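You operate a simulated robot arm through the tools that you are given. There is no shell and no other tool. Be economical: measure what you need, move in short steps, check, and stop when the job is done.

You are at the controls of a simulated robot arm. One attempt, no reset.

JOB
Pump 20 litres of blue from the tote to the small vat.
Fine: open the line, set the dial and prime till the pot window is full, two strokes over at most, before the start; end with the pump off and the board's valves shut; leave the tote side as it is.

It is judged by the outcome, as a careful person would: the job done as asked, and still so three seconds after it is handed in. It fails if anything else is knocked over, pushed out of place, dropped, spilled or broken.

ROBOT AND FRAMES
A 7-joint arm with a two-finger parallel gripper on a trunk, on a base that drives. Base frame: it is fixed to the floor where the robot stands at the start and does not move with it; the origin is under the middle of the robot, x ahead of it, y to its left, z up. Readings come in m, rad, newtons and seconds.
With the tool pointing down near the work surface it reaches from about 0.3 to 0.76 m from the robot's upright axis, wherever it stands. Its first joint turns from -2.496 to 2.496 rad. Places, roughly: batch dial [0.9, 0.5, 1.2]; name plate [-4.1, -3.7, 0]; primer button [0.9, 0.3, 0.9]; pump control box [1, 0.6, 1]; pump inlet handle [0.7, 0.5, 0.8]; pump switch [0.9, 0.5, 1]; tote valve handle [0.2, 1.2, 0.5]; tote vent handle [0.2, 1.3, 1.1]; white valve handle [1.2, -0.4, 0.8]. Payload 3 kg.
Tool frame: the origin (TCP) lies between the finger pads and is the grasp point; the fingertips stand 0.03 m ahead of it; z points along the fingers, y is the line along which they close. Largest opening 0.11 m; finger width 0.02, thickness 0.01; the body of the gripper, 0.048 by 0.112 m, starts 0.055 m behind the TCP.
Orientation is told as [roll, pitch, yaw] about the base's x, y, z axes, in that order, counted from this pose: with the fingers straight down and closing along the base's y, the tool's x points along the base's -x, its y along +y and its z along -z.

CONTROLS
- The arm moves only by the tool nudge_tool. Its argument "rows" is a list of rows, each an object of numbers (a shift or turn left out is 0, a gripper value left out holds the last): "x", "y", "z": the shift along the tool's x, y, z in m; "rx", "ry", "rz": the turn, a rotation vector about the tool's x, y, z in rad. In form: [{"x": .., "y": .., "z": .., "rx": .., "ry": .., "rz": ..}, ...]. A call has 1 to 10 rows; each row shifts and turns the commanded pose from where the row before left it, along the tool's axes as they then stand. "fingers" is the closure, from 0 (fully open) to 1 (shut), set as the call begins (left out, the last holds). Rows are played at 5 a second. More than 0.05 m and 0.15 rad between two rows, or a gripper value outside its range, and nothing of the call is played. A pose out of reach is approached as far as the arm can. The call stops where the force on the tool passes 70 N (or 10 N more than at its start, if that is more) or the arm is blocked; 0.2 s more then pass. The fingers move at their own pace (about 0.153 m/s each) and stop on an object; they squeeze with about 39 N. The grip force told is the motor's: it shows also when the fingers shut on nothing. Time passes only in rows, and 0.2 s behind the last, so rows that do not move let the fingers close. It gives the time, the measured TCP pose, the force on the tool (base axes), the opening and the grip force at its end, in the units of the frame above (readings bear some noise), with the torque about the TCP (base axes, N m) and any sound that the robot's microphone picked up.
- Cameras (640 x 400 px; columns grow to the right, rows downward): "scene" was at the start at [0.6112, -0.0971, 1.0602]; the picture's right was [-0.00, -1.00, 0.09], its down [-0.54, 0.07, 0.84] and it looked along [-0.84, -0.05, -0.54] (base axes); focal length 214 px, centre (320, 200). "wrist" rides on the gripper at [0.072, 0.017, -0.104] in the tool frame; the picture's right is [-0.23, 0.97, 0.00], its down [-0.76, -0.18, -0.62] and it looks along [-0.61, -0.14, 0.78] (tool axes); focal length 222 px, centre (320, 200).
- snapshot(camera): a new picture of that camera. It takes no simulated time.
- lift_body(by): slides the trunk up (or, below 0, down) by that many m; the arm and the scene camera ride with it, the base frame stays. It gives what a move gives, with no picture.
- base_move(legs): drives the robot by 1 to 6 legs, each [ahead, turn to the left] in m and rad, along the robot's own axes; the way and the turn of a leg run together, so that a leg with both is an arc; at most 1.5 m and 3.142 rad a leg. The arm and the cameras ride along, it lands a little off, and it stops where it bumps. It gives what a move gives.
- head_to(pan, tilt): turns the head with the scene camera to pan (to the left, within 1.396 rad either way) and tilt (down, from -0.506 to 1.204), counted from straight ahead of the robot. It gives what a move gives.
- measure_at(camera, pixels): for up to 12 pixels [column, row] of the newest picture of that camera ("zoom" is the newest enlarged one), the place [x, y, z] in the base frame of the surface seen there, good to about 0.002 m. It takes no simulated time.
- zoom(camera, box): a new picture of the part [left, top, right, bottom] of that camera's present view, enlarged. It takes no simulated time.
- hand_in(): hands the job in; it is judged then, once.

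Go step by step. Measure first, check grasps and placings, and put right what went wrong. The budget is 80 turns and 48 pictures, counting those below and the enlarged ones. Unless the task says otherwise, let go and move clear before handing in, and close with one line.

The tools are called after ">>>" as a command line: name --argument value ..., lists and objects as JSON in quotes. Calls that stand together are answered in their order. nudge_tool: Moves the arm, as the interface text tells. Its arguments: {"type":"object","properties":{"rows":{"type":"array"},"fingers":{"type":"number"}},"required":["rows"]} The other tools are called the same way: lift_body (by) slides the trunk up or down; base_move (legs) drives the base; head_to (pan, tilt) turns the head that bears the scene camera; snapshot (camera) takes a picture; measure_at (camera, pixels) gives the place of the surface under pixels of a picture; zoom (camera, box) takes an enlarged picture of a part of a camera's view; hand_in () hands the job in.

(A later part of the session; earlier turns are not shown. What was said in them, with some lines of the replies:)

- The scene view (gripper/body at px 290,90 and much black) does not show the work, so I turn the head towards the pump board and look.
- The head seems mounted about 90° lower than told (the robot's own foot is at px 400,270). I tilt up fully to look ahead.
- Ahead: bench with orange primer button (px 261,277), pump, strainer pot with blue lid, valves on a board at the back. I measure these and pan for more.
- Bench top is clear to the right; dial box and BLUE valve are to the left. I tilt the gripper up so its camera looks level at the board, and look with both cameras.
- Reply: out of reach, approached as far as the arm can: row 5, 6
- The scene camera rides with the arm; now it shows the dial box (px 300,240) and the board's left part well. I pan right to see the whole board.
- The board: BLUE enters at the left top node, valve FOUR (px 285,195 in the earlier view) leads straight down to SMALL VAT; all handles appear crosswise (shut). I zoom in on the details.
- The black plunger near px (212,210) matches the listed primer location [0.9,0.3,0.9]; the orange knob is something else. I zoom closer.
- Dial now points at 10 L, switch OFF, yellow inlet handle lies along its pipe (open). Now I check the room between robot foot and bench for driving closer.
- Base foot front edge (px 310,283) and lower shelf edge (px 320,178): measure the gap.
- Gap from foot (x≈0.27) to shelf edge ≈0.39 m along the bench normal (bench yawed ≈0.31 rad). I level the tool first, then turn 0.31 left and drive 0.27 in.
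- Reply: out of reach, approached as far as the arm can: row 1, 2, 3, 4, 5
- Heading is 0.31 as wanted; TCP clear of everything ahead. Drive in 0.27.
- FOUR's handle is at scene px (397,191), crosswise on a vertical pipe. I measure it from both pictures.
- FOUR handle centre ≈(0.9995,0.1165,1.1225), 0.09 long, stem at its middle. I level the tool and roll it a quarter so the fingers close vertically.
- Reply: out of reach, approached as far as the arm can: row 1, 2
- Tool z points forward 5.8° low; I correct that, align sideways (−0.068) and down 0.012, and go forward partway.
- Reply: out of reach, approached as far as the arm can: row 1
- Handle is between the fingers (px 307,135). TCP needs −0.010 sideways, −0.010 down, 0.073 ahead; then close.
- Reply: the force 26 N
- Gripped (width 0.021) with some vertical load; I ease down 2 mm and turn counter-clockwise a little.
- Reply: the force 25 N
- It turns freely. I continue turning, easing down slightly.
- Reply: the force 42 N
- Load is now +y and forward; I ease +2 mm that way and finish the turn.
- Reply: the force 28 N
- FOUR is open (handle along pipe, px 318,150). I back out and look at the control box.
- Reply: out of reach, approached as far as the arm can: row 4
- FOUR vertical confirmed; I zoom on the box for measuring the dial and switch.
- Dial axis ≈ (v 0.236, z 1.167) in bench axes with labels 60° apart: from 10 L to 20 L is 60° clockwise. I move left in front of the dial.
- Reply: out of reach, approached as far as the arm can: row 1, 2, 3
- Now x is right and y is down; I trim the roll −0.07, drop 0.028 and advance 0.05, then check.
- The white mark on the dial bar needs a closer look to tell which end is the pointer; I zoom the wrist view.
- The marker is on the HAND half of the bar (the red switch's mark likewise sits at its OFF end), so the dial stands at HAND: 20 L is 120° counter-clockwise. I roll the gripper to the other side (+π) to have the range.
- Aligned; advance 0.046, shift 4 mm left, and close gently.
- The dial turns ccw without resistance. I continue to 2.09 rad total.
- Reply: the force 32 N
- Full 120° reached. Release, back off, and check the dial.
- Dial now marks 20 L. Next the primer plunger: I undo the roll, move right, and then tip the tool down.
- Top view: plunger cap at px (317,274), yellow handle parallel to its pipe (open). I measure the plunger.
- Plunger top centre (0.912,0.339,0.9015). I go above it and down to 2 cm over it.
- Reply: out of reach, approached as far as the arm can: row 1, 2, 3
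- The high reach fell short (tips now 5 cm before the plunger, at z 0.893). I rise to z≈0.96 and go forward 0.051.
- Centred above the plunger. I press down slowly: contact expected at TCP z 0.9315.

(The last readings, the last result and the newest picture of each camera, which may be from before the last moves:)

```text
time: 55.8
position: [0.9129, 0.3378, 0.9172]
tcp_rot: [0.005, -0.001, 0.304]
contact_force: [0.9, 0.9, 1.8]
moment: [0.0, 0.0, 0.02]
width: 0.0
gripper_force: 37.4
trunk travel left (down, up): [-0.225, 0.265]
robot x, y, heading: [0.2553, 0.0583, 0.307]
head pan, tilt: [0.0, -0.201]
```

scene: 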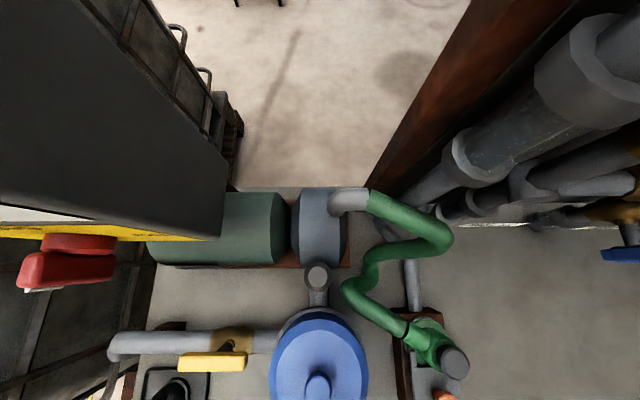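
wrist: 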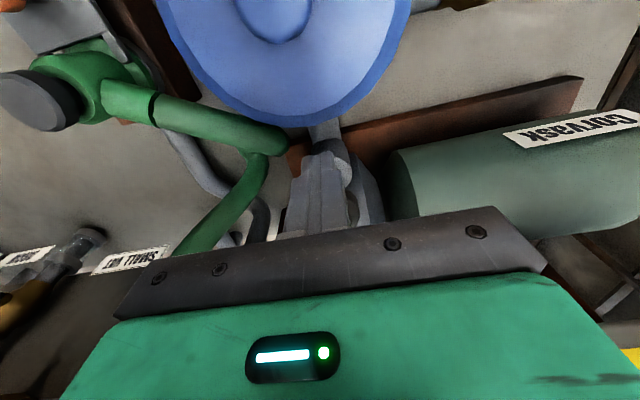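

14 mm down with slight force; continue to the end of the stroke.

>>> nudge_tool --rows '[{"z": 0.006}, {"z": 0.006}, {"z": 0.005}, {}]'

>>> snapshot --camera "wrist"

```text
time: 56.8
position: [0.9116, 0.3374, 0.9017]
tcp_rot: [0.004, -0.004, 0.305]
contact_force: [-3.8, -2.0, 13.6]
moment: [-0.07, 0.19, -0.04]
width: 0.0
gripper_force: 37.9
trunk travel left (down, up): [-0.225, 0.265]
robot x, y, heading: [0.2563, 0.0593, 0.306]
head pan, tilt: [0.0, -0.201]
heard: click
```

```text
21 pictures are left
```

wrist: 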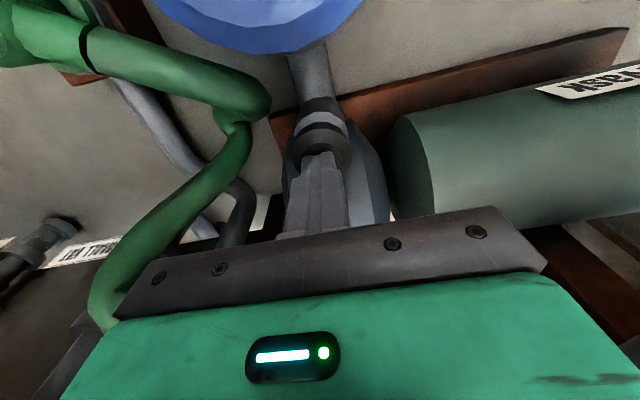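

Click = one full stroke (bottom at TCP z≈0.903). I raise, back off and look at the pot window.

>>> nudge_tool --rows '[{"z": -0.045}, {"z": -0.045}, {"x": 0.05}, {"x": 0.05}, {"x": 0.05}, {"x": 0.05}, {"x": 0.05}, {"x": 0.05}, {"x": 0.05}]'

>>> head_to --pan 0.2 --tilt -0.5

>>> snapshot --camera "scene"

```text
time: 58.8
position: [0.5764, 0.2315, 0.989]
tcp_rot: [0.002, 0.0, 0.306]
contact_force: [0.3, 0.2, 0.5]
moment: [-0.02, 0.04, -0.04]
width: 0.0
gripper_force: 37.8
trunk travel left (down, up): [-0.225, 0.265]
robot x, y, heading: [0.253, 0.0587, 0.31]
head pan, tilt: [0.0, -0.201]
```

```text
time: 59.6
position: [0.5778, 0.2318, 0.9896]
tcp_rot: [0.002, -0.002, 0.305]
contact_force: [0.3, 0.1, -0.1]
moment: [0.02, 0.0, 0.0]
width: 0.0
gripper_force: 37.5
trunk travel left (down, up): [-0.225, 0.265]
robot x, y, heading: [0.256, 0.0555, 0.304]
head pan, tilt: [0.201, -0.499]
```

```text
20 pictures are left
```

scene: 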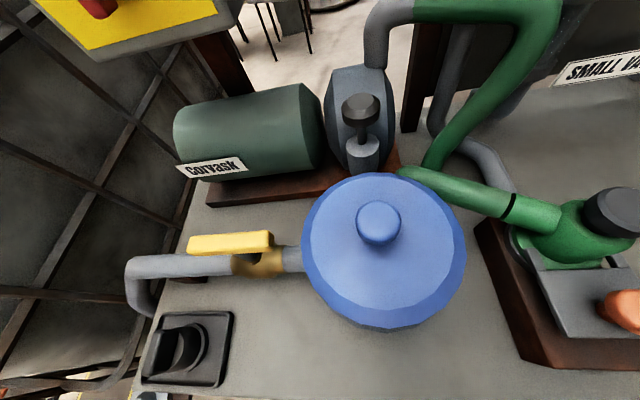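

The lid hides the window; I lower and back the camera a little.

>>> nudge_tool --rows '[{"x": 0.04, "z": 0.03}, {"z": 0.04}, {"z": 0.04}, {"z": 0.04}]'

>>> snapshot --camera "scene"

```text
time: 60.6
position: [0.5583, 0.2307, 0.8457]
tcp_rot: [0.002, 0.002, 0.305]
contact_force: [-0.5, -0.3, -0.1]
moment: [0.04, -0.04, 0.01]
width: 0.0002
gripper_force: 37.8
out of reach, approached as far as the arm can: row 3, 4
trunk travel left (down, up): [-0.225, 0.265]
robot x, y, heading: [0.2567, 0.0563, 0.308]
head pan, tilt: [0.201, -0.499]
```

```text
19 pictures are left
```

scene: 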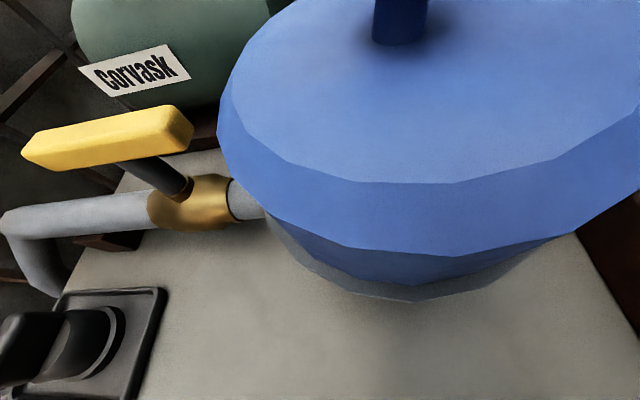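

Lid still hides it. The earlier oblique view from the right worked, so I swing right with the tool pitched up.

>>> nudge_tool --rows '[{"z": -0.05, "y": -0.03}, {"z": -0.05, "y": -0.03}, {"y": -0.05}, {"y": -0.05}, {"y": -0.05, "ry": -0.15}, {"y": -0.05, "ry": -0.15}, {"y": -0.05, "ry": -0.15}, {"y": -0.05, "ry": -0.15}, {"y": -0.05, "ry": -0.15}, {"y": -0.05, "ry": -0.15}]'

>>> head_to --pan 0.6 --tilt 0.0

>>> snapshot --camera "scene"

```text
refused: row 1 steps farther than a row can; nothing moved
```

```text
time: 61.5
position: [0.5578, 0.2324, 0.8464]
tcp_rot: [0.005, 0.001, 0.304]
contact_force: [-0.7, -0.2, -0.4]
moment: [0.01, -0.02, 0.02]
width: 0.0
gripper_force: 37.4
trunk travel left (down, up): [-0.225, 0.265]
robot x, y, heading: [0.2537, 0.0566, 0.309]
head pan, tilt: [0.6, 0.0]
```

```text
18 pictures are left
```

scene: 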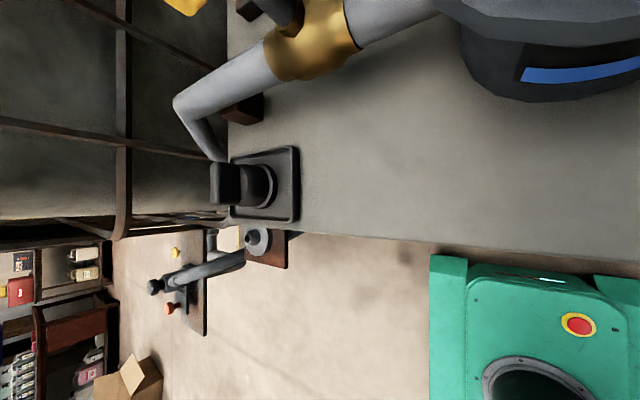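

Lucky: the pot window with a blue level shows at px (580,75). I point the head at it and zoom.

>>> head_to --pan 0.1 --tilt -0.15

>>> snapshot --camera "scene"

```text
time: 62.4
position: [0.5574, 0.2315, 0.8471]
tcp_rot: [0.003, 0.0, 0.303]
contact_force: [0.7, 0.0, -0.3]
moment: [-0.01, 0.0, 0.02]
width: 0.0
gripper_force: 37.5
trunk travel left (down, up): [-0.225, 0.265]
robot x, y, heading: [0.2578, 0.0554, 0.303]
head pan, tilt: [0.099, -0.15]
```

```text
17 pictures are left
```

scene: 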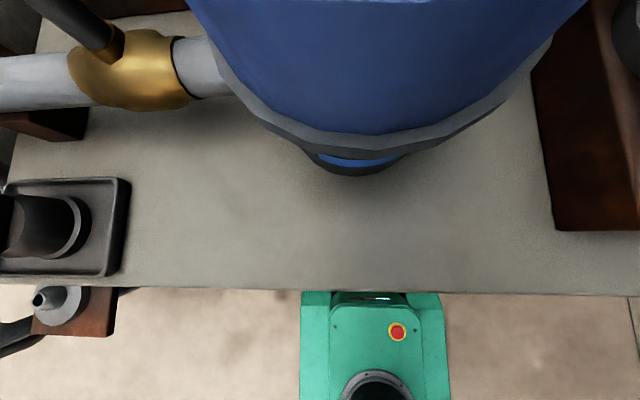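

The camera is too high over the pot; I lower the trunk 0.08 and tilt up to look at the window.

>>> lift_body --by -0.08

>>> head_to --pan 0.0 --tilt -0.5

>>> snapshot --camera "scene"

```text
time: 63.6
position: [0.559, 0.2337, 0.7663]
tcp_rot: [0.004, 0.0, 0.306]
contact_force: [-0.6, -0.2, 0.2]
moment: [-0.01, 0.02, 0.0]
width: 0.0001
gripper_force: 37.3
trunk travel left (down, up): [-0.145, 0.345]
robot x, y, heading: [0.2552, 0.0551, 0.311]
head pan, tilt: [0.099, -0.15]
```

```text
time: 64.4
position: [0.5587, 0.2319, 0.7668]
tcp_rot: [0.004, 0.001, 0.306]
contact_force: [0.0, 0.5, 0.2]
moment: [0.01, -0.05, 0.0]
width: 0.0002
gripper_force: 37.7
trunk travel left (down, up): [-0.145, 0.345]
robot x, y, heading: [0.2576, 0.0594, 0.311]
head pan, tilt: [0.0, -0.499]
```

```text
16 pictures are left
```

scene: 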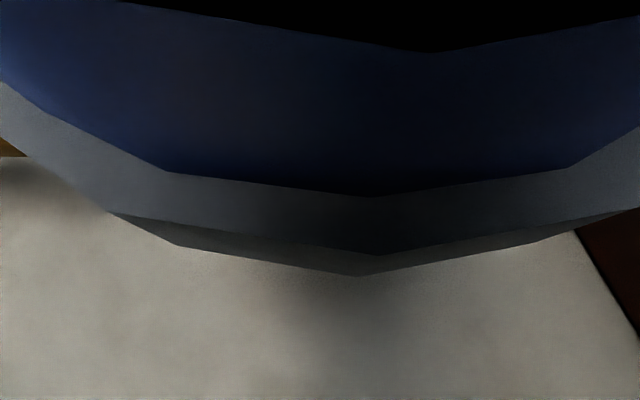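

With that tilt the camera comes too near the lid. I use tilt ≈0.1 instead, which swings it back.

>>> head_to --pan 0.0 --tilt 0.1

>>> snapshot --camera "scene"

```text
time: 65.4
position: [0.559, 0.2324, 0.7666]
tcp_rot: [0.004, 0.001, 0.305]
contact_force: [-0.2, 0.6, -0.2]
moment: [0.0, -0.01, 0.03]
width: 0.0
gripper_force: 37.7
trunk travel left (down, up): [-0.145, 0.345]
robot x, y, heading: [0.2532, 0.0591, 0.311]
head pan, tilt: [0.0, 0.099]
```

```text
15 pictures are left
```

scene: 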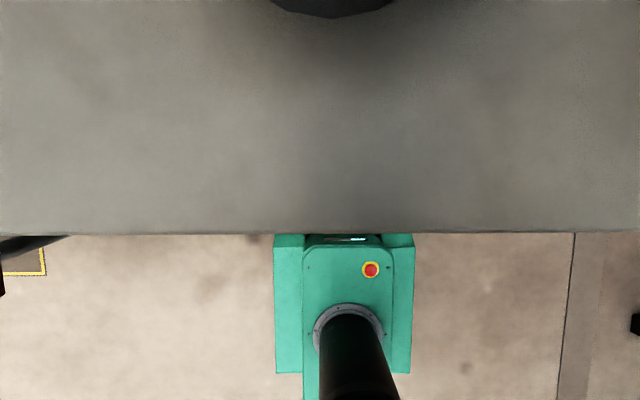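

Let me try the wrist camera from here, which sits behind the TCP.

>>> snapshot --camera "wrist"

```text
14 pictures are left
```

wrist: 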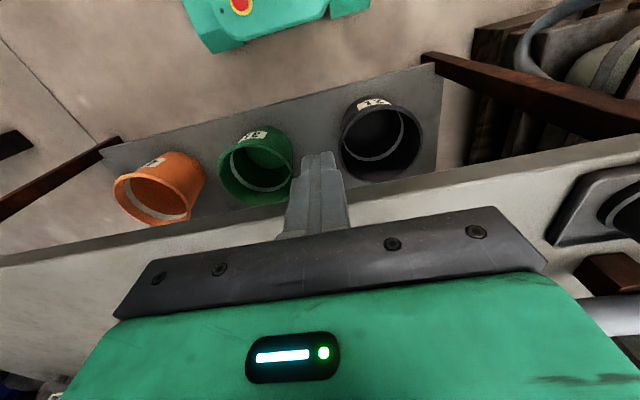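

The palm blocks it. I drive the base back 0.25 m to view the window straight on.

>>> base_move --legs '[[-0.25, 0.0]]'

>>> head_to --pan 0.0 --tilt -0.5

>>> snapshot --camera "scene"

```text
time: 67.2
position: [0.3171, 0.1552, 0.7668]
tcp_rot: [0.003, 0.002, 0.301]
contact_force: [-0.5, 0.0, 0.1]
moment: [0.01, -0.02, 0.01]
width: 0.0
gripper_force: 37.6
trunk travel left (down, up): [-0.145, 0.345]
robot x, y, heading: [0.0158, -0.0193, 0.303]
head pan, tilt: [0.0, 0.099]
```

```text
time: 68.2
position: [0.3178, 0.1544, 0.7672]
tcp_rot: [0.002, 0.0, 0.301]
contact_force: [-0.7, 1.3, -0.3]
moment: [-0.01, -0.02, -0.01]
width: 0.0
gripper_force: 37.4
trunk travel left (down, up): [-0.145, 0.345]
robot x, y, heading: [0.0144, -0.0172, 0.307]
head pan, tilt: [0.0, -0.499]
```

```text
13 pictures are left
```

scene: 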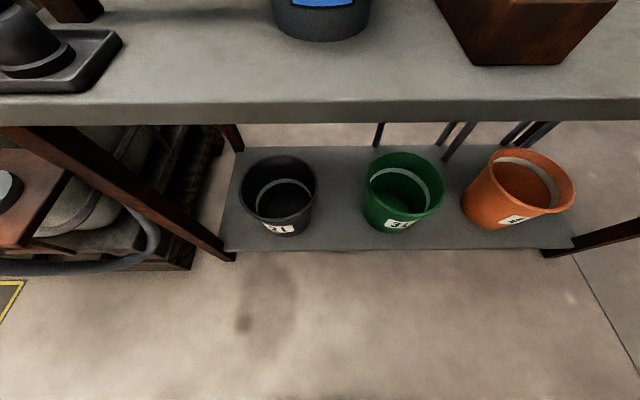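

The window's lower end shows at the top edge (px 322,2). Raise the trunk 0.15 and zoom.

>>> lift_body --by 0.15

>>> zoom --camera "scene" --box '[200, 0, 440, 150]'

```text
time: 70.0
position: [0.317, 0.1548, 0.9176]
tcp_rot: [0.004, 0.0, 0.303]
contact_force: [-0.1, 0.0, -0.2]
moment: [0.01, 0.0, 0.0]
width: 0.0
gripper_force: 37.8
trunk travel left (down, up): [-0.295, 0.195]
robot x, y, heading: [0.0157, -0.0176, 0.304]
head pan, tilt: [0.0, -0.499]
```

```text
2.67 times, centred on (320, 75) of scene
```

zoom: 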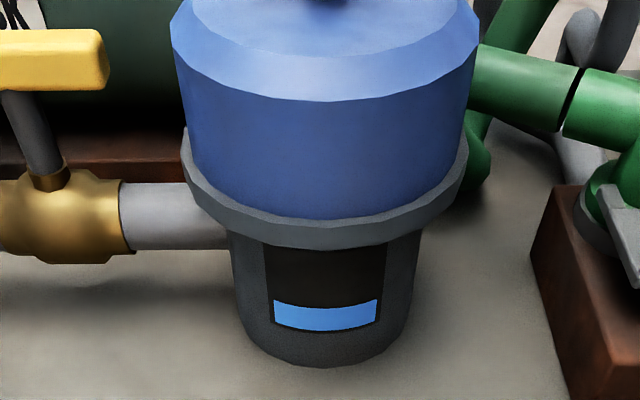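

Blue fills the lower part of the window after one stroke. I measure the levels.

>>> measure_at --camera "zoom" --pixels '[[326, 333], [326, 327], [326, 310], [326, 304], [326, 290], [326, 262], [326, 253], [326, 248], [270, 250], [326, 350]]'

```text
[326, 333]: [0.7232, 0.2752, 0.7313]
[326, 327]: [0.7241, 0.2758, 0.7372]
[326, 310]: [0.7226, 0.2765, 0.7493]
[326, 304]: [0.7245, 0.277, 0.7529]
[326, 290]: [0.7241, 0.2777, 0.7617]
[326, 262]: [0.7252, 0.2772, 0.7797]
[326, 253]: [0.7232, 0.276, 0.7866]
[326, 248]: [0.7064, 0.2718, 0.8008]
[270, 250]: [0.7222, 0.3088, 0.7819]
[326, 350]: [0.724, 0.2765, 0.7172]
```

Window spans z≈0.733 to ≥0.787, blue up to 0.752 after one stroke, so about 3 in all. I drive back in and give two more strokes.

>>> base_move --legs '[[0.25, 0.0]]'

>>> nudge_tool --rows '[{"z": -0.04}, {"z": -0.03}, {"x": -0.045}, {"x": -0.045}, {"x": -0.045}, {"x": -0.045}, {"x": -0.045}, {"x": -0.045}, {"x": -0.045}]'

```text
time: 71.8
position: [0.5574, 0.2283, 0.9168]
tcp_rot: [0.004, 0.001, 0.303]
contact_force: [-0.7, -0.3, 1.3]
moment: [0.02, -0.04, 0.01]
width: 0.0002
gripper_force: 37.4
trunk travel left (down, up): [-0.295, 0.195]
robot x, y, heading: [0.2521, 0.0523, 0.3]
head pan, tilt: [0.0, -0.499]
```

```text
time: 73.8
position: [0.8613, 0.3243, 0.9895]
tcp_rot: [0.004, -0.001, 0.302]
contact_force: [0.4, -0.3, 0.1]
moment: [0.01, -0.02, 0.0]
width: 0.0
gripper_force: 37.9
trunk travel left (down, up): [-0.295, 0.195]
robot x, y, heading: [0.2511, 0.0554, 0.303]
head pan, tilt: [0.0, -0.499]
```

Move the last 0.0526 forward and down to z≈0.955.

>>> nudge_tool --rows '[{"x": -0.026, "y": -0.001}, {"x": -0.0266, "y": -0.001}, {"z": 0.034}, {}]'

```text
time: 74.8
position: [0.9116, 0.3368, 0.9533]
tcp_rot: [0.004, -0.002, 0.302]
contact_force: [0.6, 0.2, 0.3]
moment: [0.0, 0.02, 0.01]
width: 0.0001
gripper_force: 37.6
trunk travel left (down, up): [-0.295, 0.195]
robot x, y, heading: [0.2558, 0.054, 0.304]
head pan, tilt: [0.0, -0.499]
```

Centred; stroke two.

>>> nudge_tool --rows '[{"z": 0.022}, {"z": 0.01}, {"z": 0.01}, {"z": 0.009}, {}, {"z": -0.025}, {"z": -0.026}, {}]'

>>> nudge_tool --rows '[{"z": 0.022}, {"z": 0.01}, {"z": 0.01}, {"z": 0.009}, {}, {"z": -0.025}, {"z": -0.026}, {}]'

```text
time: 76.6
position: [0.9095, 0.3368, 0.9527]
tcp_rot: [0.005, 0.001, 0.302]
contact_force: [0.3, 0.7, 0.7]
moment: [0.02, -0.02, 0.03]
width: 0.0
gripper_force: 37.5
trunk travel left (down, up): [-0.295, 0.195]
robot x, y, heading: [0.2524, 0.0566, 0.304]
head pan, tilt: [0.0, -0.499]
heard: click
```

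```text
time: 78.4
position: [0.9068, 0.3361, 0.9529]
tcp_rot: [0.004, -0.001, 0.301]
contact_force: [0.5, -0.2, -0.4]
moment: [-0.01, -0.01, 0.0]
width: 0.0
gripper_force: 37.7
trunk travel left (down, up): [-0.295, 0.195]
robot x, y, heading: [0.2568, 0.0592, 0.302]
head pan, tilt: [0.0, -0.499]
heard: click
```

Two more clicks (3 in all). Back out and check the window.

>>> nudge_tool --rows '[{"z": -0.035}, {"x": 0.05}, {"x": 0.05}, {"x": 0.05}, {"x": 0.05}, {"x": 0.05}, {"x": 0.05}, {"x": 0.05}, {"x": 0.017}, {"z": 0.05}]'

>>> base_move --legs '[[-0.25, 0.0]]'

>>> zoom --camera "scene" --box '[200, 0, 440, 150]'

```text
time: 80.6
position: [0.558, 0.2291, 0.9395]
tcp_rot: [0.003, 0.002, 0.304]
contact_force: [-0.6, -0.1, 0.8]
moment: [0.05, -0.08, 0.0]
width: 0.0002
gripper_force: 37.6
trunk travel left (down, up): [-0.295, 0.195]
robot x, y, heading: [0.253, 0.057, 0.303]
head pan, tilt: [0.0, -0.499]
```

```text
time: 82.4
position: [0.3229, 0.1579, 0.939]
tcp_rot: [0.003, 0.002, 0.309]
contact_force: [-0.8, -0.2, 0.6]
moment: [0.02, 0.04, 0.01]
width: 0.0
gripper_force: 37.6
trunk travel left (down, up): [-0.295, 0.195]
robot x, y, heading: [0.017, -0.0138, 0.315]
head pan, tilt: [0.0, -0.499]
```

```text
2.67 times, centred on (320, 75) of scene
```

zoom: 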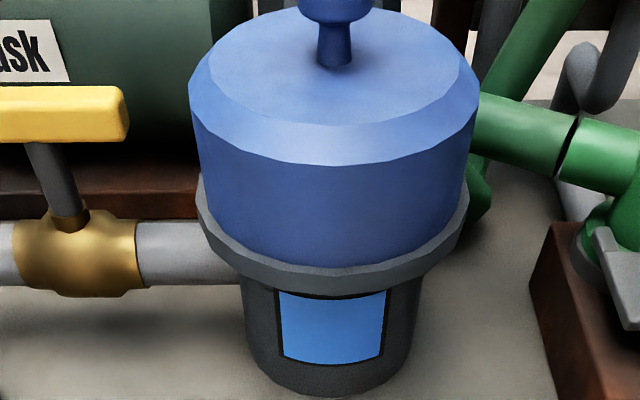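

Blue now fills nearly the whole window; I measure its top against the frame.

>>> measure_at --camera "zoom" --pixels '[[335, 366], [335, 360], [335, 305], [335, 300], [335, 296], [335, 292], [335, 289], [279, 330], [387, 320]]'

>>> zoom --camera "scene" --box '[296, 96, 356, 146]'

```text
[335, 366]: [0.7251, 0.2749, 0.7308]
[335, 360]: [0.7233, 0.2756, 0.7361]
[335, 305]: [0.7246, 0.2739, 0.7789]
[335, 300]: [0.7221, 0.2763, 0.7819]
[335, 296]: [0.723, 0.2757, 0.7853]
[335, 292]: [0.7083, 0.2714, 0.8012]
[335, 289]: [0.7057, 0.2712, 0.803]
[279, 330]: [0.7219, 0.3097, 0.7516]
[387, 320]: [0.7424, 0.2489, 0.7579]
```

```text
8.00 times, centred on (326, 121) of scene
```

zoom: 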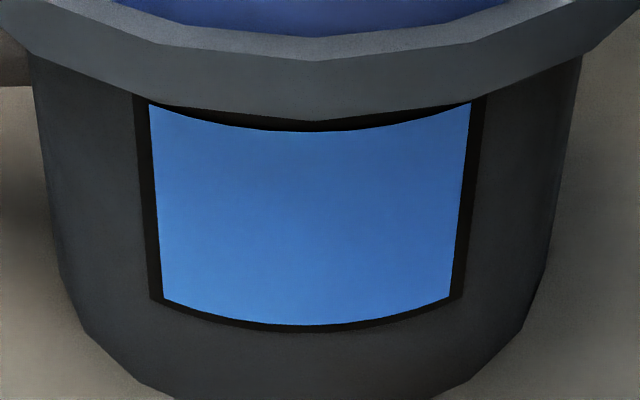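

The blue's top edge stands just under the ring with a thin dark frame; one extra stroke (within the two allowed) will make it certain. Drive in again.

>>> base_move --legs '[[0.25, 0.0]]'

>>> nudge_tool --rows '[{"z": -0.047}, {"x": -0.045}, {"x": -0.045}, {"x": -0.045}, {"x": -0.045}, {"x": -0.045}, {"x": -0.045}, {"x": -0.045}]'

```text
time: 84.2
position: [0.5582, 0.2347, 0.9394]
tcp_rot: [0.004, -0.001, 0.313]
contact_force: [-0.7, 0.5, -1.0]
moment: [-0.01, 0.0, 0.06]
width: 0.0
gripper_force: 38.0
trunk travel left (down, up): [-0.295, 0.195]
robot x, y, heading: [0.256, 0.0593, 0.317]
head pan, tilt: [0.0, -0.499]
```

```text
time: 86.0
position: [0.8587, 0.334, 0.988]
tcp_rot: [0.002, -0.003, 0.312]
contact_force: [-1.1, 0.1, 0.2]
moment: [0.04, -0.03, -0.01]
width: 0.0
gripper_force: 37.3
trunk travel left (down, up): [-0.295, 0.195]
robot x, y, heading: [0.2556, 0.0596, 0.316]
head pan, tilt: [0.0, -0.499]
```

Correct by 0.0523 forward and 0.0116 to the right, lower, press once.

>>> nudge_tool --rows '[{"x": -0.026, "y": -0.006}, {"x": -0.0263, "y": -0.0056}, {"z": 0.033}, {}]'

>>> nudge_tool --rows '[{"z": 0.022}, {"z": 0.01}, {"z": 0.01}, {"z": 0.01}, {}, {"z": -0.026}, {"z": -0.026}, {}]'

```text
time: 87.0
position: [0.9116, 0.3361, 0.9521]
tcp_rot: [0.002, -0.001, 0.312]
contact_force: [0.2, 1.0, -0.4]
moment: [0.0, 0.0, -0.02]
width: 0.0
gripper_force: 38.1
trunk travel left (down, up): [-0.295, 0.195]
robot x, y, heading: [0.2585, 0.0586, 0.315]
head pan, tilt: [0.0, -0.499]
```

```text
time: 88.8
position: [0.9123, 0.3369, 0.9535]
tcp_rot: [0.002, 0.0, 0.313]
contact_force: [0.3, 0.5, 1.0]
moment: [-0.02, 0.02, 0.0]
width: 0.0
gripper_force: 38.0
trunk travel left (down, up): [-0.295, 0.195]
robot x, y, heading: [0.2541, 0.0597, 0.317]
head pan, tilt: [0.0, -0.499]
heard: click
```

Fourth click. Check the window level again.

>>> nudge_tool --rows '[{"z": -0.035}, {"x": 0.05}, {"x": 0.05}, {"x": 0.05}, {"x": 0.05}, {"x": 0.05}, {"x": 0.05}, {"x": 0.05}, {"x": 0.021}, {"z": 0.05}]'

>>> base_move --legs '[[-0.25, 0.0]]'

>>> zoom --camera "scene" --box '[296, 96, 356, 146]'

```text
time: 91.0
position: [0.558, 0.2234, 0.9399]
tcp_rot: [0.004, 0.0, 0.313]
contact_force: [0.2, -0.9, -0.2]
moment: [0.05, -0.05, -0.01]
width: 0.0
gripper_force: 38.3
trunk travel left (down, up): [-0.295, 0.195]
robot x, y, heading: [0.2557, 0.0587, 0.315]
head pan, tilt: [0.0, -0.499]
```

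```text
time: 92.8
position: [0.3202, 0.1468, 0.939]
tcp_rot: [0.003, 0.0, 0.313]
contact_force: [0.2, 0.7, 0.6]
moment: [0.01, 0.02, 0.0]
width: 0.0
gripper_force: 37.6
trunk travel left (down, up): [-0.295, 0.195]
robot x, y, heading: [0.0176, -0.0227, 0.318]
head pan, tilt: [0.0, -0.499]
```

```text
8.00 times, centred on (326, 121) of scene
```

zoom: 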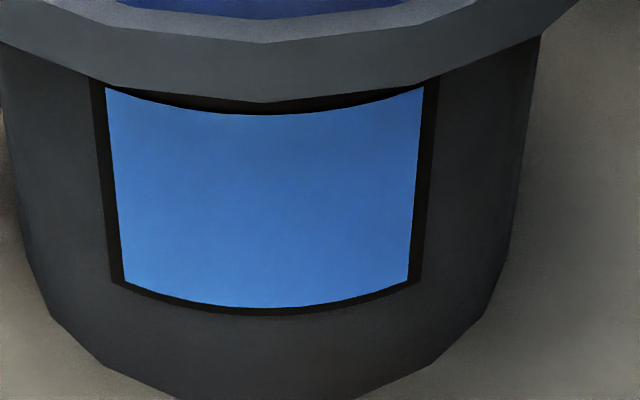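

Level unchanged: the window is full. Now the switch: drive in, go up and left, then level the tool.

>>> base_move --legs '[[0.25, 0.0]]'

>>> nudge_tool --rows '[{"z": -0.05}, {"z": -0.05}, {"y": 0.049}, {"y": 0.049}, {"y": 0.049}, {"y": 0.05}, {"x": -0.05}, {"x": -0.05}, {"x": -0.05}, {"x": -0.03}]' --fingers 0

>>> nudge_tool --rows '[{"ry": -0.15}, {"ry": -0.15}, {"ry": -0.15}, {"ry": -0.15}, {"ry": -0.15}, {"ry": -0.15}, {"ry": -0.15}, {"ry": -0.15}, {"ry": -0.15}, {"ry": -0.15}]'

```text
time: 94.7
position: [0.5588, 0.2234, 0.941]
tcp_rot: [0.003, 0.001, 0.307]
contact_force: [0.5, -0.4, 0.4]
moment: [0.02, -0.02, -0.01]
width: 0.0001
gripper_force: 37.5
trunk travel left (down, up): [-0.295, 0.195]
robot x, y, heading: [0.2526, 0.0566, 0.311]
head pan, tilt: [0.0, -0.499]
```

```text
time: 96.9
position: [0.67, 0.4656, 1.0398]
tcp_rot: [0.002, 0.001, 0.306]
contact_force: [0.7, 0.8, 0.9]
moment: [0.02, -0.03, 0.01]
width: 0.11
gripper_force: 0.0
trunk travel left (down, up): [-0.295, 0.195]
robot x, y, heading: [0.2567, 0.0588, 0.312]
head pan, tilt: [0.0, -0.499]
```

```text
time: 99.1
position: [0.6687, 0.4749, 1.0497]
tcp_rot: [-0.055, -1.506, 0.368]
contact_force: [0.4, -3.3, -2.2]
moment: [0.16, -0.14, 0.2]
width: 0.1098
gripper_force: 0.2
out of reach, approached as far as the arm can: row 10
trunk travel left (down, up): [-0.295, 0.195]
robot x, y, heading: [0.2535, 0.0558, 0.307]
head pan, tilt: [0.0, -0.499]
```

Nearly level; go forward 0.10, trim pitch and sideways, then look.

>>> nudge_tool --rows '[{"z": 0.03}, {"z": 0.03, "ry": -0.065}, {"z": 0.03, "y": -0.008}, {}]'

>>> snapshot --camera "wrist"

```text
time: 100.1
position: [0.7579, 0.4949, 1.044]
tcp_rot: [0.361, -1.563, -0.052]
contact_force: [0.2, 0.4, -0.7]
moment: [-0.04, 0.02, -0.03]
width: 0.1102
gripper_force: 0.0
trunk travel left (down, up): [-0.295, 0.195]
robot x, y, heading: [0.2572, 0.0593, 0.312]
head pan, tilt: [0.0, -0.499]
```

```text
8 pictures are left
```

wrist: 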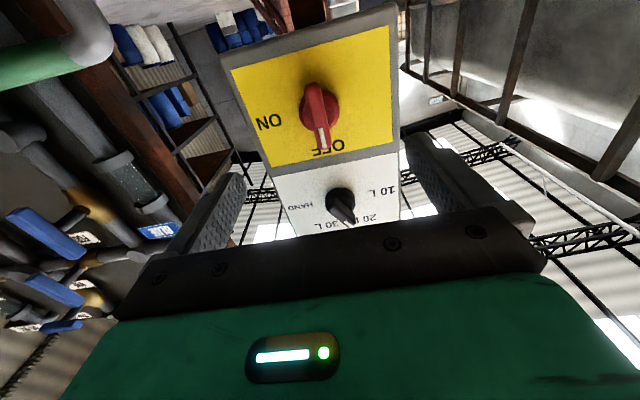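

Aligned (v 0.240, z 1.044). Advance 0.087, grip, and turn the switch clockwise.

>>> nudge_tool --rows '[{"z": 0.044}, {"z": 0.043}, {}]'

>>> nudge_tool --rows '[{}, {}, {}]' --fingers 1

>>> nudge_tool --rows '[{"rz": 0.1}, {"rz": 0.1}, {"rz": 0.12}, {"rz": 0.12}]'

```text
time: 100.9
position: [0.8408, 0.5209, 1.0419]
tcp_rot: [0.419, -1.561, -0.108]
contact_force: [-0.5, -0.3, 0.0]
moment: [-0.03, -0.03, -0.02]
width: 0.11
gripper_force: 0.0
trunk travel left (down, up): [-0.295, 0.195]
robot x, y, heading: [0.2568, 0.0572, 0.312]
head pan, tilt: [0.0, -0.499]
```

```text
time: 101.7
position: [0.8397, 0.5212, 1.0423]
tcp_rot: [0.432, -1.562, -0.122]
contact_force: [0.6, -0.9, 0.9]
moment: [0.05, -0.17, 0.1]
width: 0.0151
gripper_force: 44.8
trunk travel left (down, up): [-0.295, 0.195]
robot x, y, heading: [0.2542, 0.0605, 0.315]
head pan, tilt: [0.0, -0.499]
```

```text
time: 102.7
position: [0.8409, 0.52, 1.042]
tcp_rot: [1.55, -1.124, -1.243]
contact_force: [7.9, -2.8, 1.0]
moment: [0.12, -0.58, -0.07]
width: 0.0146
gripper_force: 45.0
trunk travel left (down, up): [-0.295, 0.195]
robot x, y, heading: [0.256, 0.0557, 0.309]
head pan, tilt: [0.0, -0.499]
```

Turning freely; continue to 90°.

>>> nudge_tool --rows '[{"rz": 0.14}, {"rz": 0.14}, {"rz": 0.14}, {"rz": 0.14}, {"rz": 0.14}, {"rz": 0.14}, {"rz": 0.14}, {"rz": 0.15}]'

>>> snapshot --camera "wrist"

```text
time: 104.5
position: [0.84, 0.5195, 1.0401]
tcp_rot: [1.559, 0.003, -1.264]
contact_force: [-6.6, -21.0, -28.8]
moment: [-0.37, 0.15, -0.24]
width: 0.0149
gripper_force: 45.0
trunk travel left (down, up): [-0.295, 0.195]
robot x, y, heading: [0.2561, 0.0528, 0.31]
head pan, tilt: [0.0, -0.499]
```

```text
7 pictures are left
```

wrist: 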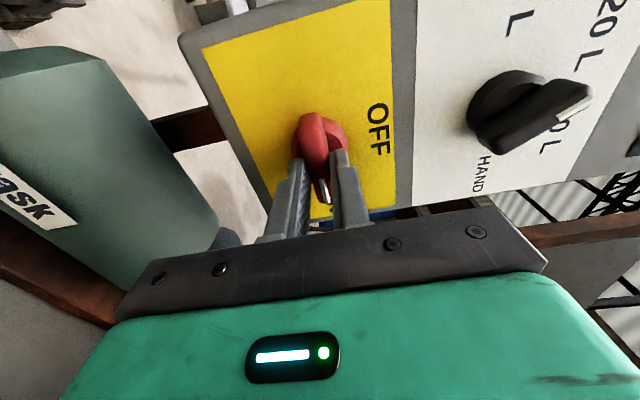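

The switch mark now points to ON. I wait two seconds and listen.

>>> nudge_tool --rows '[{}, {}, {}, {}, {}, {}, {}, {}, {}, {}]'

```text
time: 106.7
position: [0.84, 0.5192, 1.04]
tcp_rot: [1.558, 0.004, -1.264]
contact_force: [-11.9, -26.6, -42.3]
moment: [-0.4, 0.5, -0.12]
width: 0.015
gripper_force: 45.2
trunk travel left (down, up): [-0.295, 0.195]
robot x, y, heading: [0.257, 0.0572, 0.314]
head pan, tilt: [0.0, -0.499]
```

No sound heard; I relieve the grip load by 2 mm and look at the display with the scene camera.

>>> nudge_tool --rows '[{"y": -0.002}]'

>>> head_to --pan 0.0 --tilt -0.3

>>> snapshot --camera "scene"

```text
time: 107.1
position: [0.8398, 0.5189, 1.0395]
tcp_rot: [1.561, 0.002, -1.262]
contact_force: [-10.5, -22.8, -29.8]
moment: [-0.37, 0.34, -0.6]
width: 0.0146
gripper_force: 45.1
trunk travel left (down, up): [-0.295, 0.195]
robot x, y, heading: [0.2563, 0.0595, 0.318]
head pan, tilt: [0.0, -0.499]
```

```text
time: 107.8
position: [0.8401, 0.5191, 1.0404]
tcp_rot: [1.562, 0.004, -1.261]
contact_force: [-5.1, -18.0, -22.4]
moment: [-0.26, 0.17, -1.3]
width: 0.0152
gripper_force: 44.9
trunk travel left (down, up): [-0.295, 0.195]
robot x, y, heading: [0.2561, 0.059, 0.316]
head pan, tilt: [0.0, -0.3]
```

```text
6 pictures are left
```

scene: 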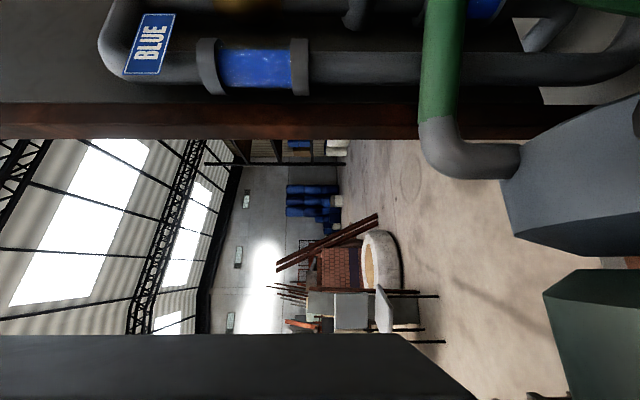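

The BLUE sight glass (px 255,68) now shows blue: it pumps. I release the switch, back off 9 cm and read the display with the wrist camera.

>>> nudge_tool --rows '[{}, {}, {"z": -0.045}, {"z": -0.045}, {}]' --fingers 0

>>> snapshot --camera "wrist"

```text
time: 109.0
position: [0.7526, 0.4919, 1.0386]
tcp_rot: [1.564, 0.002, -1.26]
contact_force: [0.2, -0.2, -0.2]
moment: [-0.03, -0.01, 0.0]
width: 0.1099
gripper_force: 0.1
trunk travel left (down, up): [-0.295, 0.195]
robot x, y, heading: [0.2526, 0.0593, 0.313]
head pan, tilt: [0.0, -0.3]
```

```text
5 pictures are left
```

wrist: 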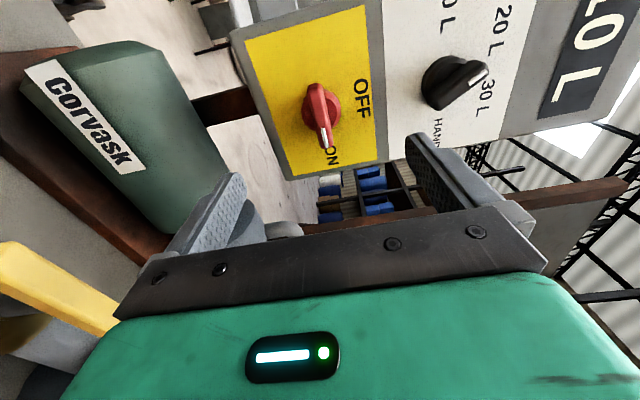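

Display shows some "?0 L" (cut at px 610,5) while running; I check the dial's pointer direction by measuring the bar (no time passes).

>>> measure_at --camera "wrist" --pixels '[[475, 78], [467, 82], [484, 74], [482, 68], [440, 90], [450, 82], [485, 78], [465, 62], [318, 120], [325, 140], [500, 30], [485, 97]]'

>>> zoom --camera "wrist" --box '[400, 0, 640, 150]'

```text
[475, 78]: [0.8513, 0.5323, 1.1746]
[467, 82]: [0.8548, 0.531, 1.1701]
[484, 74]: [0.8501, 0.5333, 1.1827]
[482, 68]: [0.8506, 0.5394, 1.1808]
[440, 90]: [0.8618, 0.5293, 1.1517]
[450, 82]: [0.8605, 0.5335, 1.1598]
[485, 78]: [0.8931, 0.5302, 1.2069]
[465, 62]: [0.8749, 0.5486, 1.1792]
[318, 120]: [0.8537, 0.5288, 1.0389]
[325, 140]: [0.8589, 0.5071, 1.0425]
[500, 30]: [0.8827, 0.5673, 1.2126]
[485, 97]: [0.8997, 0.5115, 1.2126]
```

```text
2.67 times, centred on (520, 75) of wrist
```

zoom: 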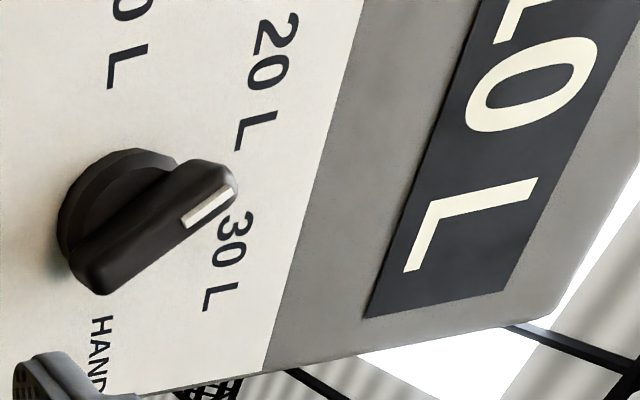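

Pointer is at 20 L as set. I move up/back slightly to see the entire display and let the pump run on.

>>> nudge_tool --rows '[{"z": -0.02, "y": 0.03}, {"y": 0.02}, {}, {}, {}, {}, {}, {}, {}, {}]'

>>> nudge_tool --rows '[{}, {}, {}, {}, {}, {}, {}, {}, {}, {}]'

>>> zoom --camera "wrist" --box '[240, 0, 640, 200]'

```text
time: 111.2
position: [0.7361, 0.4847, 1.0901]
tcp_rot: [1.565, 0.002, -1.259]
contact_force: [-1.0, -0.1, 0.4]
moment: [-0.01, -0.03, -0.02]
width: 0.1101
gripper_force: 0.1
trunk travel left (down, up): [-0.295, 0.195]
robot x, y, heading: [0.2567, 0.0563, 0.31]
head pan, tilt: [0.0, -0.3]
```

```text
time: 113.4
position: [0.7352, 0.485, 1.0905]
tcp_rot: [1.563, 0.001, -1.262]
contact_force: [0.3, -0.5, 0.4]
moment: [0.0, 0.01, 0.01]
width: 0.11
gripper_force: 0.0
trunk travel left (down, up): [-0.295, 0.195]
robot x, y, heading: [0.2539, 0.0584, 0.309]
head pan, tilt: [0.0, -0.3]
```

```text
1.60 times, centred on (440, 100) of wrist
```

zoom: 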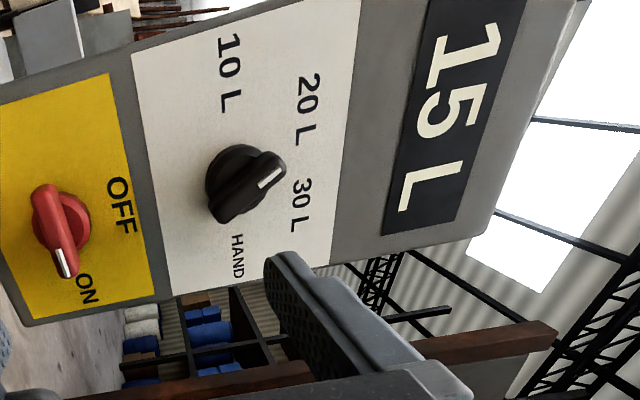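

15 L at t=113.4, about 1.1 L/s. Wait about 6.5 s for the batch to stop, listening.

>>> nudge_tool --rows '[{}, {}, {}, {}, {}, {}, {}, {}, {}, {}]'

>>> nudge_tool --rows '[{}, {}, {}, {}, {}, {}, {}, {}, {}, {}]'

>>> nudge_tool --rows '[{}, {}, {}, {}, {}]'

>>> zoom --camera "wrist" --box '[240, 0, 640, 200]'

```text
time: 115.6
position: [0.7336, 0.4855, 1.0903]
tcp_rot: [1.563, 0.002, -1.263]
contact_force: [-0.5, 0.4, -0.7]
moment: [0.0, -0.01, 0.01]
width: 0.1102
gripper_force: 0.0
trunk travel left (down, up): [-0.295, 0.195]
robot x, y, heading: [0.2535, 0.0567, 0.316]
head pan, tilt: [0.0, -0.3]
```

```text
time: 117.8
position: [0.7349, 0.4854, 1.0891]
tcp_rot: [1.563, 0.001, -1.262]
contact_force: [0.2, 0.3, -0.8]
moment: [-0.02, 0.0, 0.02]
width: 0.1101
gripper_force: 0.2
trunk travel left (down, up): [-0.295, 0.195]
robot x, y, heading: [0.2557, 0.0613, 0.313]
head pan, tilt: [0.0, -0.3]
```

```text
time: 119.0
position: [0.7349, 0.4848, 1.0907]
tcp_rot: [1.564, 0.002, -1.264]
contact_force: [-0.1, -0.2, 0.3]
moment: [0.03, 0.01, 0.01]
width: 0.1099
gripper_force: 0.1
trunk travel left (down, up): [-0.295, 0.195]
robot x, y, heading: [0.2545, 0.0565, 0.314]
head pan, tilt: [0.0, -0.3]
```

```text
1.60 times, centred on (440, 100) of wrist
```

zoom: 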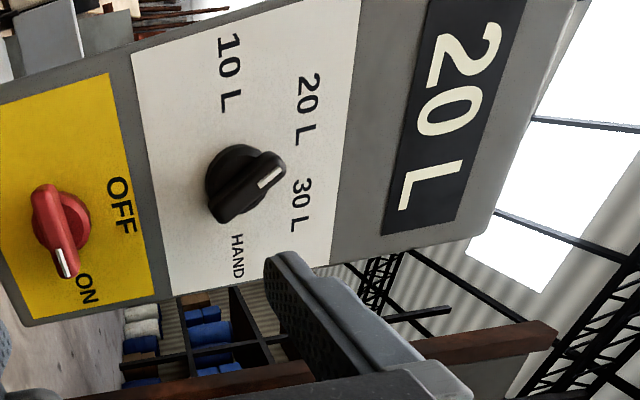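

Display reads 20 L. Now back to the switch to turn it OFF.

>>> nudge_tool --rows '[{"y": -0.049}, {"z": 0.037}, {"z": 0.037}, {"z": 0.036}, {}]'

>>> nudge_tool --rows '[{}, {}, {}]' --fingers 1

>>> nudge_tool --rows '[{"rz": -0.13}, {"rz": -0.14}, {"rz": -0.14}, {"rz": -0.14}, {"rz": -0.14}, {"rz": -0.14}]'

>>> nudge_tool --rows '[{"rz": -0.14}, {"rz": -0.14}, {"rz": -0.14}, {"rz": -0.14}, {"rz": -0.14}, {"rz": -0.05}, {}]'

```text
time: 120.2
position: [0.8395, 0.5202, 1.0418]
tcp_rot: [1.561, 0.0, -1.262]
contact_force: [-0.5, -0.4, -0.6]
moment: [-0.02, 0.01, 0.01]
width: 0.1101
gripper_force: 0.1
trunk travel left (down, up): [-0.295, 0.195]
robot x, y, heading: [0.2532, 0.0604, 0.311]
head pan, tilt: [0.0, -0.3]
```

```text
time: 121.0
position: [0.8392, 0.5199, 1.0408]
tcp_rot: [1.56, 0.0, -1.261]
contact_force: [-5.3, -4.1, -13.5]
moment: [-0.04, -0.14, -0.12]
width: 0.0147
gripper_force: 45.0
trunk travel left (down, up): [-0.295, 0.195]
robot x, y, heading: [0.2571, 0.0527, 0.312]
head pan, tilt: [0.0, -0.3]
```

```text
time: 122.4
position: [0.8393, 0.5203, 1.0408]
tcp_rot: [1.559, -0.83, -1.253]
contact_force: [-2.9, -7.6, -18.1]
moment: [0.24, -0.72, -0.73]
width: 0.0148
gripper_force: 44.8
trunk travel left (down, up): [-0.295, 0.195]
robot x, y, heading: [0.2582, 0.0556, 0.318]
head pan, tilt: [0.0, -0.3]
```

```text
time: 124.0
position: [0.8394, 0.5216, 1.0414]
tcp_rot: [-0.823, -1.56, 1.131]
contact_force: [-4.2, -1.5, -11.7]
moment: [0.46, 0.03, 0.39]
width: 0.0146
gripper_force: 44.6
trunk travel left (down, up): [-0.295, 0.195]
robot x, y, heading: [0.2573, 0.0541, 0.311]
head pan, tilt: [0.0, -0.3]
```

Switch back upright (OFF). Release, back off and travel right toward FOUR.

>>> nudge_tool --rows '[{}, {}, {"z": -0.033}, {"z": -0.033}, {"z": -0.03}, {}]' --fingers 0

>>> nudge_tool --rows '[{"y": -0.043, "x": -0.008}, {"y": -0.043, "x": -0.008}, {"y": -0.043, "x": -0.008}, {"y": -0.043, "x": -0.008}, {"y": -0.043, "x": -0.008}, {"y": -0.043, "x": -0.008}, {"y": -0.043, "x": -0.008}, {"y": -0.043, "x": -0.008}, {"y": -0.043, "x": -0.008}, {"y": -0.043, "x": -0.006}]'

>>> snapshot --camera "wrist"

```text
time: 125.4
position: [0.7497, 0.4914, 1.0421]
tcp_rot: [-0.676, -1.561, 0.985]
contact_force: [0.5, -0.8, -0.7]
moment: [0.02, -0.01, 0.01]
width: 0.11
gripper_force: 0.2
trunk travel left (down, up): [-0.295, 0.195]
robot x, y, heading: [0.257, 0.0563, 0.316]
head pan, tilt: [0.0, -0.3]
```

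```text
time: 127.6
position: [0.8021, 0.3884, 1.0821]
tcp_rot: [-0.69, -1.56, 0.999]
contact_force: [-0.3, -0.3, -0.1]
moment: [0.02, -0.02, -0.03]
width: 0.1099
gripper_force: 0.1
out of reach, approached as far as the arm can: row 2, 3, 4, 5, 6, 7, 8, 9, 10
trunk travel left (down, up): [-0.295, 0.195]
robot x, y, heading: [0.256, 0.0559, 0.314]
head pan, tilt: [0.0, -0.3]
```

```text
1 pictures are left
```

wrist: 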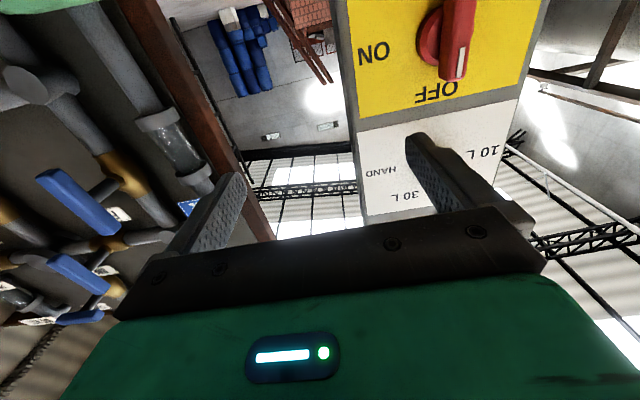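

Switch confirmed OFF (mark at px 460,60). The path right was limited by close reach; I go 4.5 cm further out and continue right.

>>> nudge_tool --rows '[{"z": 0.045}, {"y": -0.04, "x": -0.004}, {"y": -0.04, "x": -0.004}, {"y": -0.04, "x": -0.004}, {"y": -0.04, "x": -0.004}, {"y": -0.04, "x": -0.004}, {"y": -0.04, "x": -0.004}, {"y": -0.04, "x": -0.004}]'

```text
time: 129.4
position: [0.9321, 0.1366, 1.1143]
tcp_rot: [-0.915, -1.559, 1.225]
contact_force: [-0.8, -0.7, 0.1]
moment: [0.02, -0.02, -0.08]
width: 0.11
gripper_force: 0.2
trunk travel left (down, up): [-0.295, 0.195]
robot x, y, heading: [0.2534, 0.0591, 0.312]
head pan, tilt: [0.0, -0.3]
```

v −0.154; need −0.195. Shift 0.040 right, 5 mm up, then 0.05 forward, and grip.

>>> nudge_tool --rows '[{"y": -0.04, "x": -0.005}, {}]'

>>> nudge_tool --rows '[{"z": 0.025}, {"z": 0.025}, {}]'

```text
time: 130.0
position: [0.944, 0.0971, 1.119]
tcp_rot: [-0.656, -1.56, 0.964]
contact_force: [-0.3, -0.5, -0.2]
moment: [-0.01, 0.01, 0.01]
width: 0.11
gripper_force: 0.1
trunk travel left (down, up): [-0.295, 0.195]
robot x, y, heading: [0.2565, 0.0572, 0.318]
head pan, tilt: [0.0, -0.3]
```

```text
time: 130.8
position: [0.9929, 0.1142, 1.1182]
tcp_rot: [-0.717, -1.558, 1.028]
contact_force: [0.6, -0.2, -0.7]
moment: [0.03, 0.02, 0.04]
width: 0.1099
gripper_force: 0.1
trunk travel left (down, up): [-0.295, 0.195]
robot x, y, heading: [0.2568, 0.0565, 0.313]
head pan, tilt: [0.0, -0.3]
```

Exactly at the earlier grip place. Close and turn clockwise.

>>> nudge_tool --rows '[{}, {}, {}]' --fingers 1

>>> nudge_tool --rows '[{"rz": 0.1}, {"rz": 0.14}, {"rz": 0.14}, {"rz": 0.14}, {"rz": 0.14}]'

>>> nudge_tool --rows '[{"rz": 0.14}, {"rz": 0.14}, {"rz": 0.14}, {"rz": 0.14}]'

```text
time: 131.6
position: [0.9914, 0.113, 1.1175]
tcp_rot: [-0.705, -1.562, 1.013]
contact_force: [1.4, -2.5, 0.7]
moment: [0.21, 0.44, 0.52]
width: 0.0211
gripper_force: 45.8
trunk travel left (down, up): [-0.295, 0.195]
robot x, y, heading: [0.2581, 0.0579, 0.309]
head pan, tilt: [0.0, -0.3]
```

```text
time: 132.8
position: [0.9916, 0.1135, 1.1188]
tcp_rot: [1.561, -0.917, -1.251]
contact_force: [15.5, 10.1, 15.9]
moment: [0.24, -0.78, 0.35]
width: 0.0208
gripper_force: 45.1
trunk travel left (down, up): [-0.295, 0.195]
robot x, y, heading: [0.253, 0.058, 0.314]
head pan, tilt: [0.0, -0.3]
```

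```text
time: 133.8
position: [0.9909, 0.1152, 1.1191]
tcp_rot: [1.566, -0.359, -1.257]
contact_force: [16.1, 18.8, 28.3]
moment: [0.15, -0.69, 1.04]
width: 0.021
gripper_force: 44.7
trunk travel left (down, up): [-0.295, 0.195]
robot x, y, heading: [0.2569, 0.0573, 0.313]
head pan, tilt: [0.0, -0.3]
```

0.36 rad left; finish.

>>> nudge_tool --rows '[{"rz": 0.12, "y": 0.001}, {"rz": 0.12}, {"rz": 0.12}, {}]'

>>> nudge_tool --rows '[{}, {}, {}]' --fingers 0

>>> nudge_tool --rows '[{"z": -0.03}, {"z": -0.04}, {}]'

>>> snapshot --camera "wrist"

```text
time: 134.8
position: [0.991, 0.1146, 1.1191]
tcp_rot: [1.566, 0.001, -1.261]
contact_force: [26.3, 20.6, 42.2]
moment: [0.12, -1.25, 0.06]
width: 0.0207
gripper_force: 44.9
trunk travel left (down, up): [-0.295, 0.195]
robot x, y, heading: [0.2551, 0.0562, 0.311]
head pan, tilt: [0.0, -0.3]
```

```text
time: 135.6
position: [0.9908, 0.1117, 1.1192]
tcp_rot: [1.563, 0.005, -1.263]
contact_force: [0.3, 0.3, 0.9]
moment: [-0.01, 0.0, 0.01]
width: 0.1102
gripper_force: 0.1
trunk travel left (down, up): [-0.295, 0.195]
robot x, y, heading: [0.259, 0.0586, 0.312]
head pan, tilt: [0.0, -0.3]
```

```text
time: 136.4
position: [0.924, 0.0923, 1.1187]
tcp_rot: [1.563, 0.001, -1.264]
contact_force: [-0.9, 0.6, 0.4]
moment: [0.04, 0.01, -0.03]
width: 0.1102
gripper_force: 0.1
trunk travel left (down, up): [-0.295, 0.195]
robot x, y, heading: [0.256, 0.0604, 0.314]
head pan, tilt: [0.0, -0.3]
```

```text
0 pictures are left
```

wrist: 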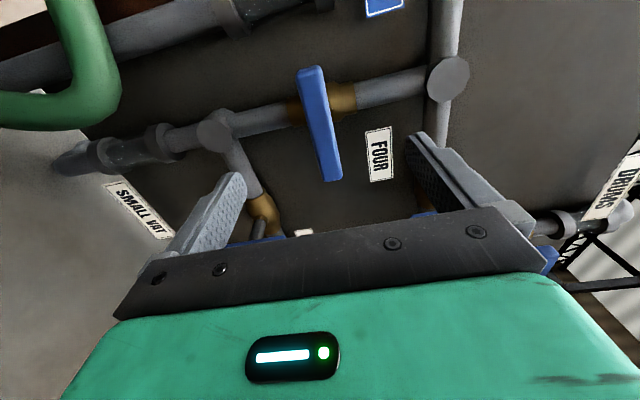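

FOUR stands crosswise again (px 318,125), just as at the start, the switch is OFF, and the gripper is open and clear. Handing in.

>>> hand_in

```text
The job is handed in.
```

I pumped 20 L of blue from the tote to the small vat. The display read 20 L, the pump switch is OFF, and board valve FOUR, the only one I opened, is shut again. I primed with four strokes; the window looked full after three, and the extra one was to make sure. I did not touch the tote side.
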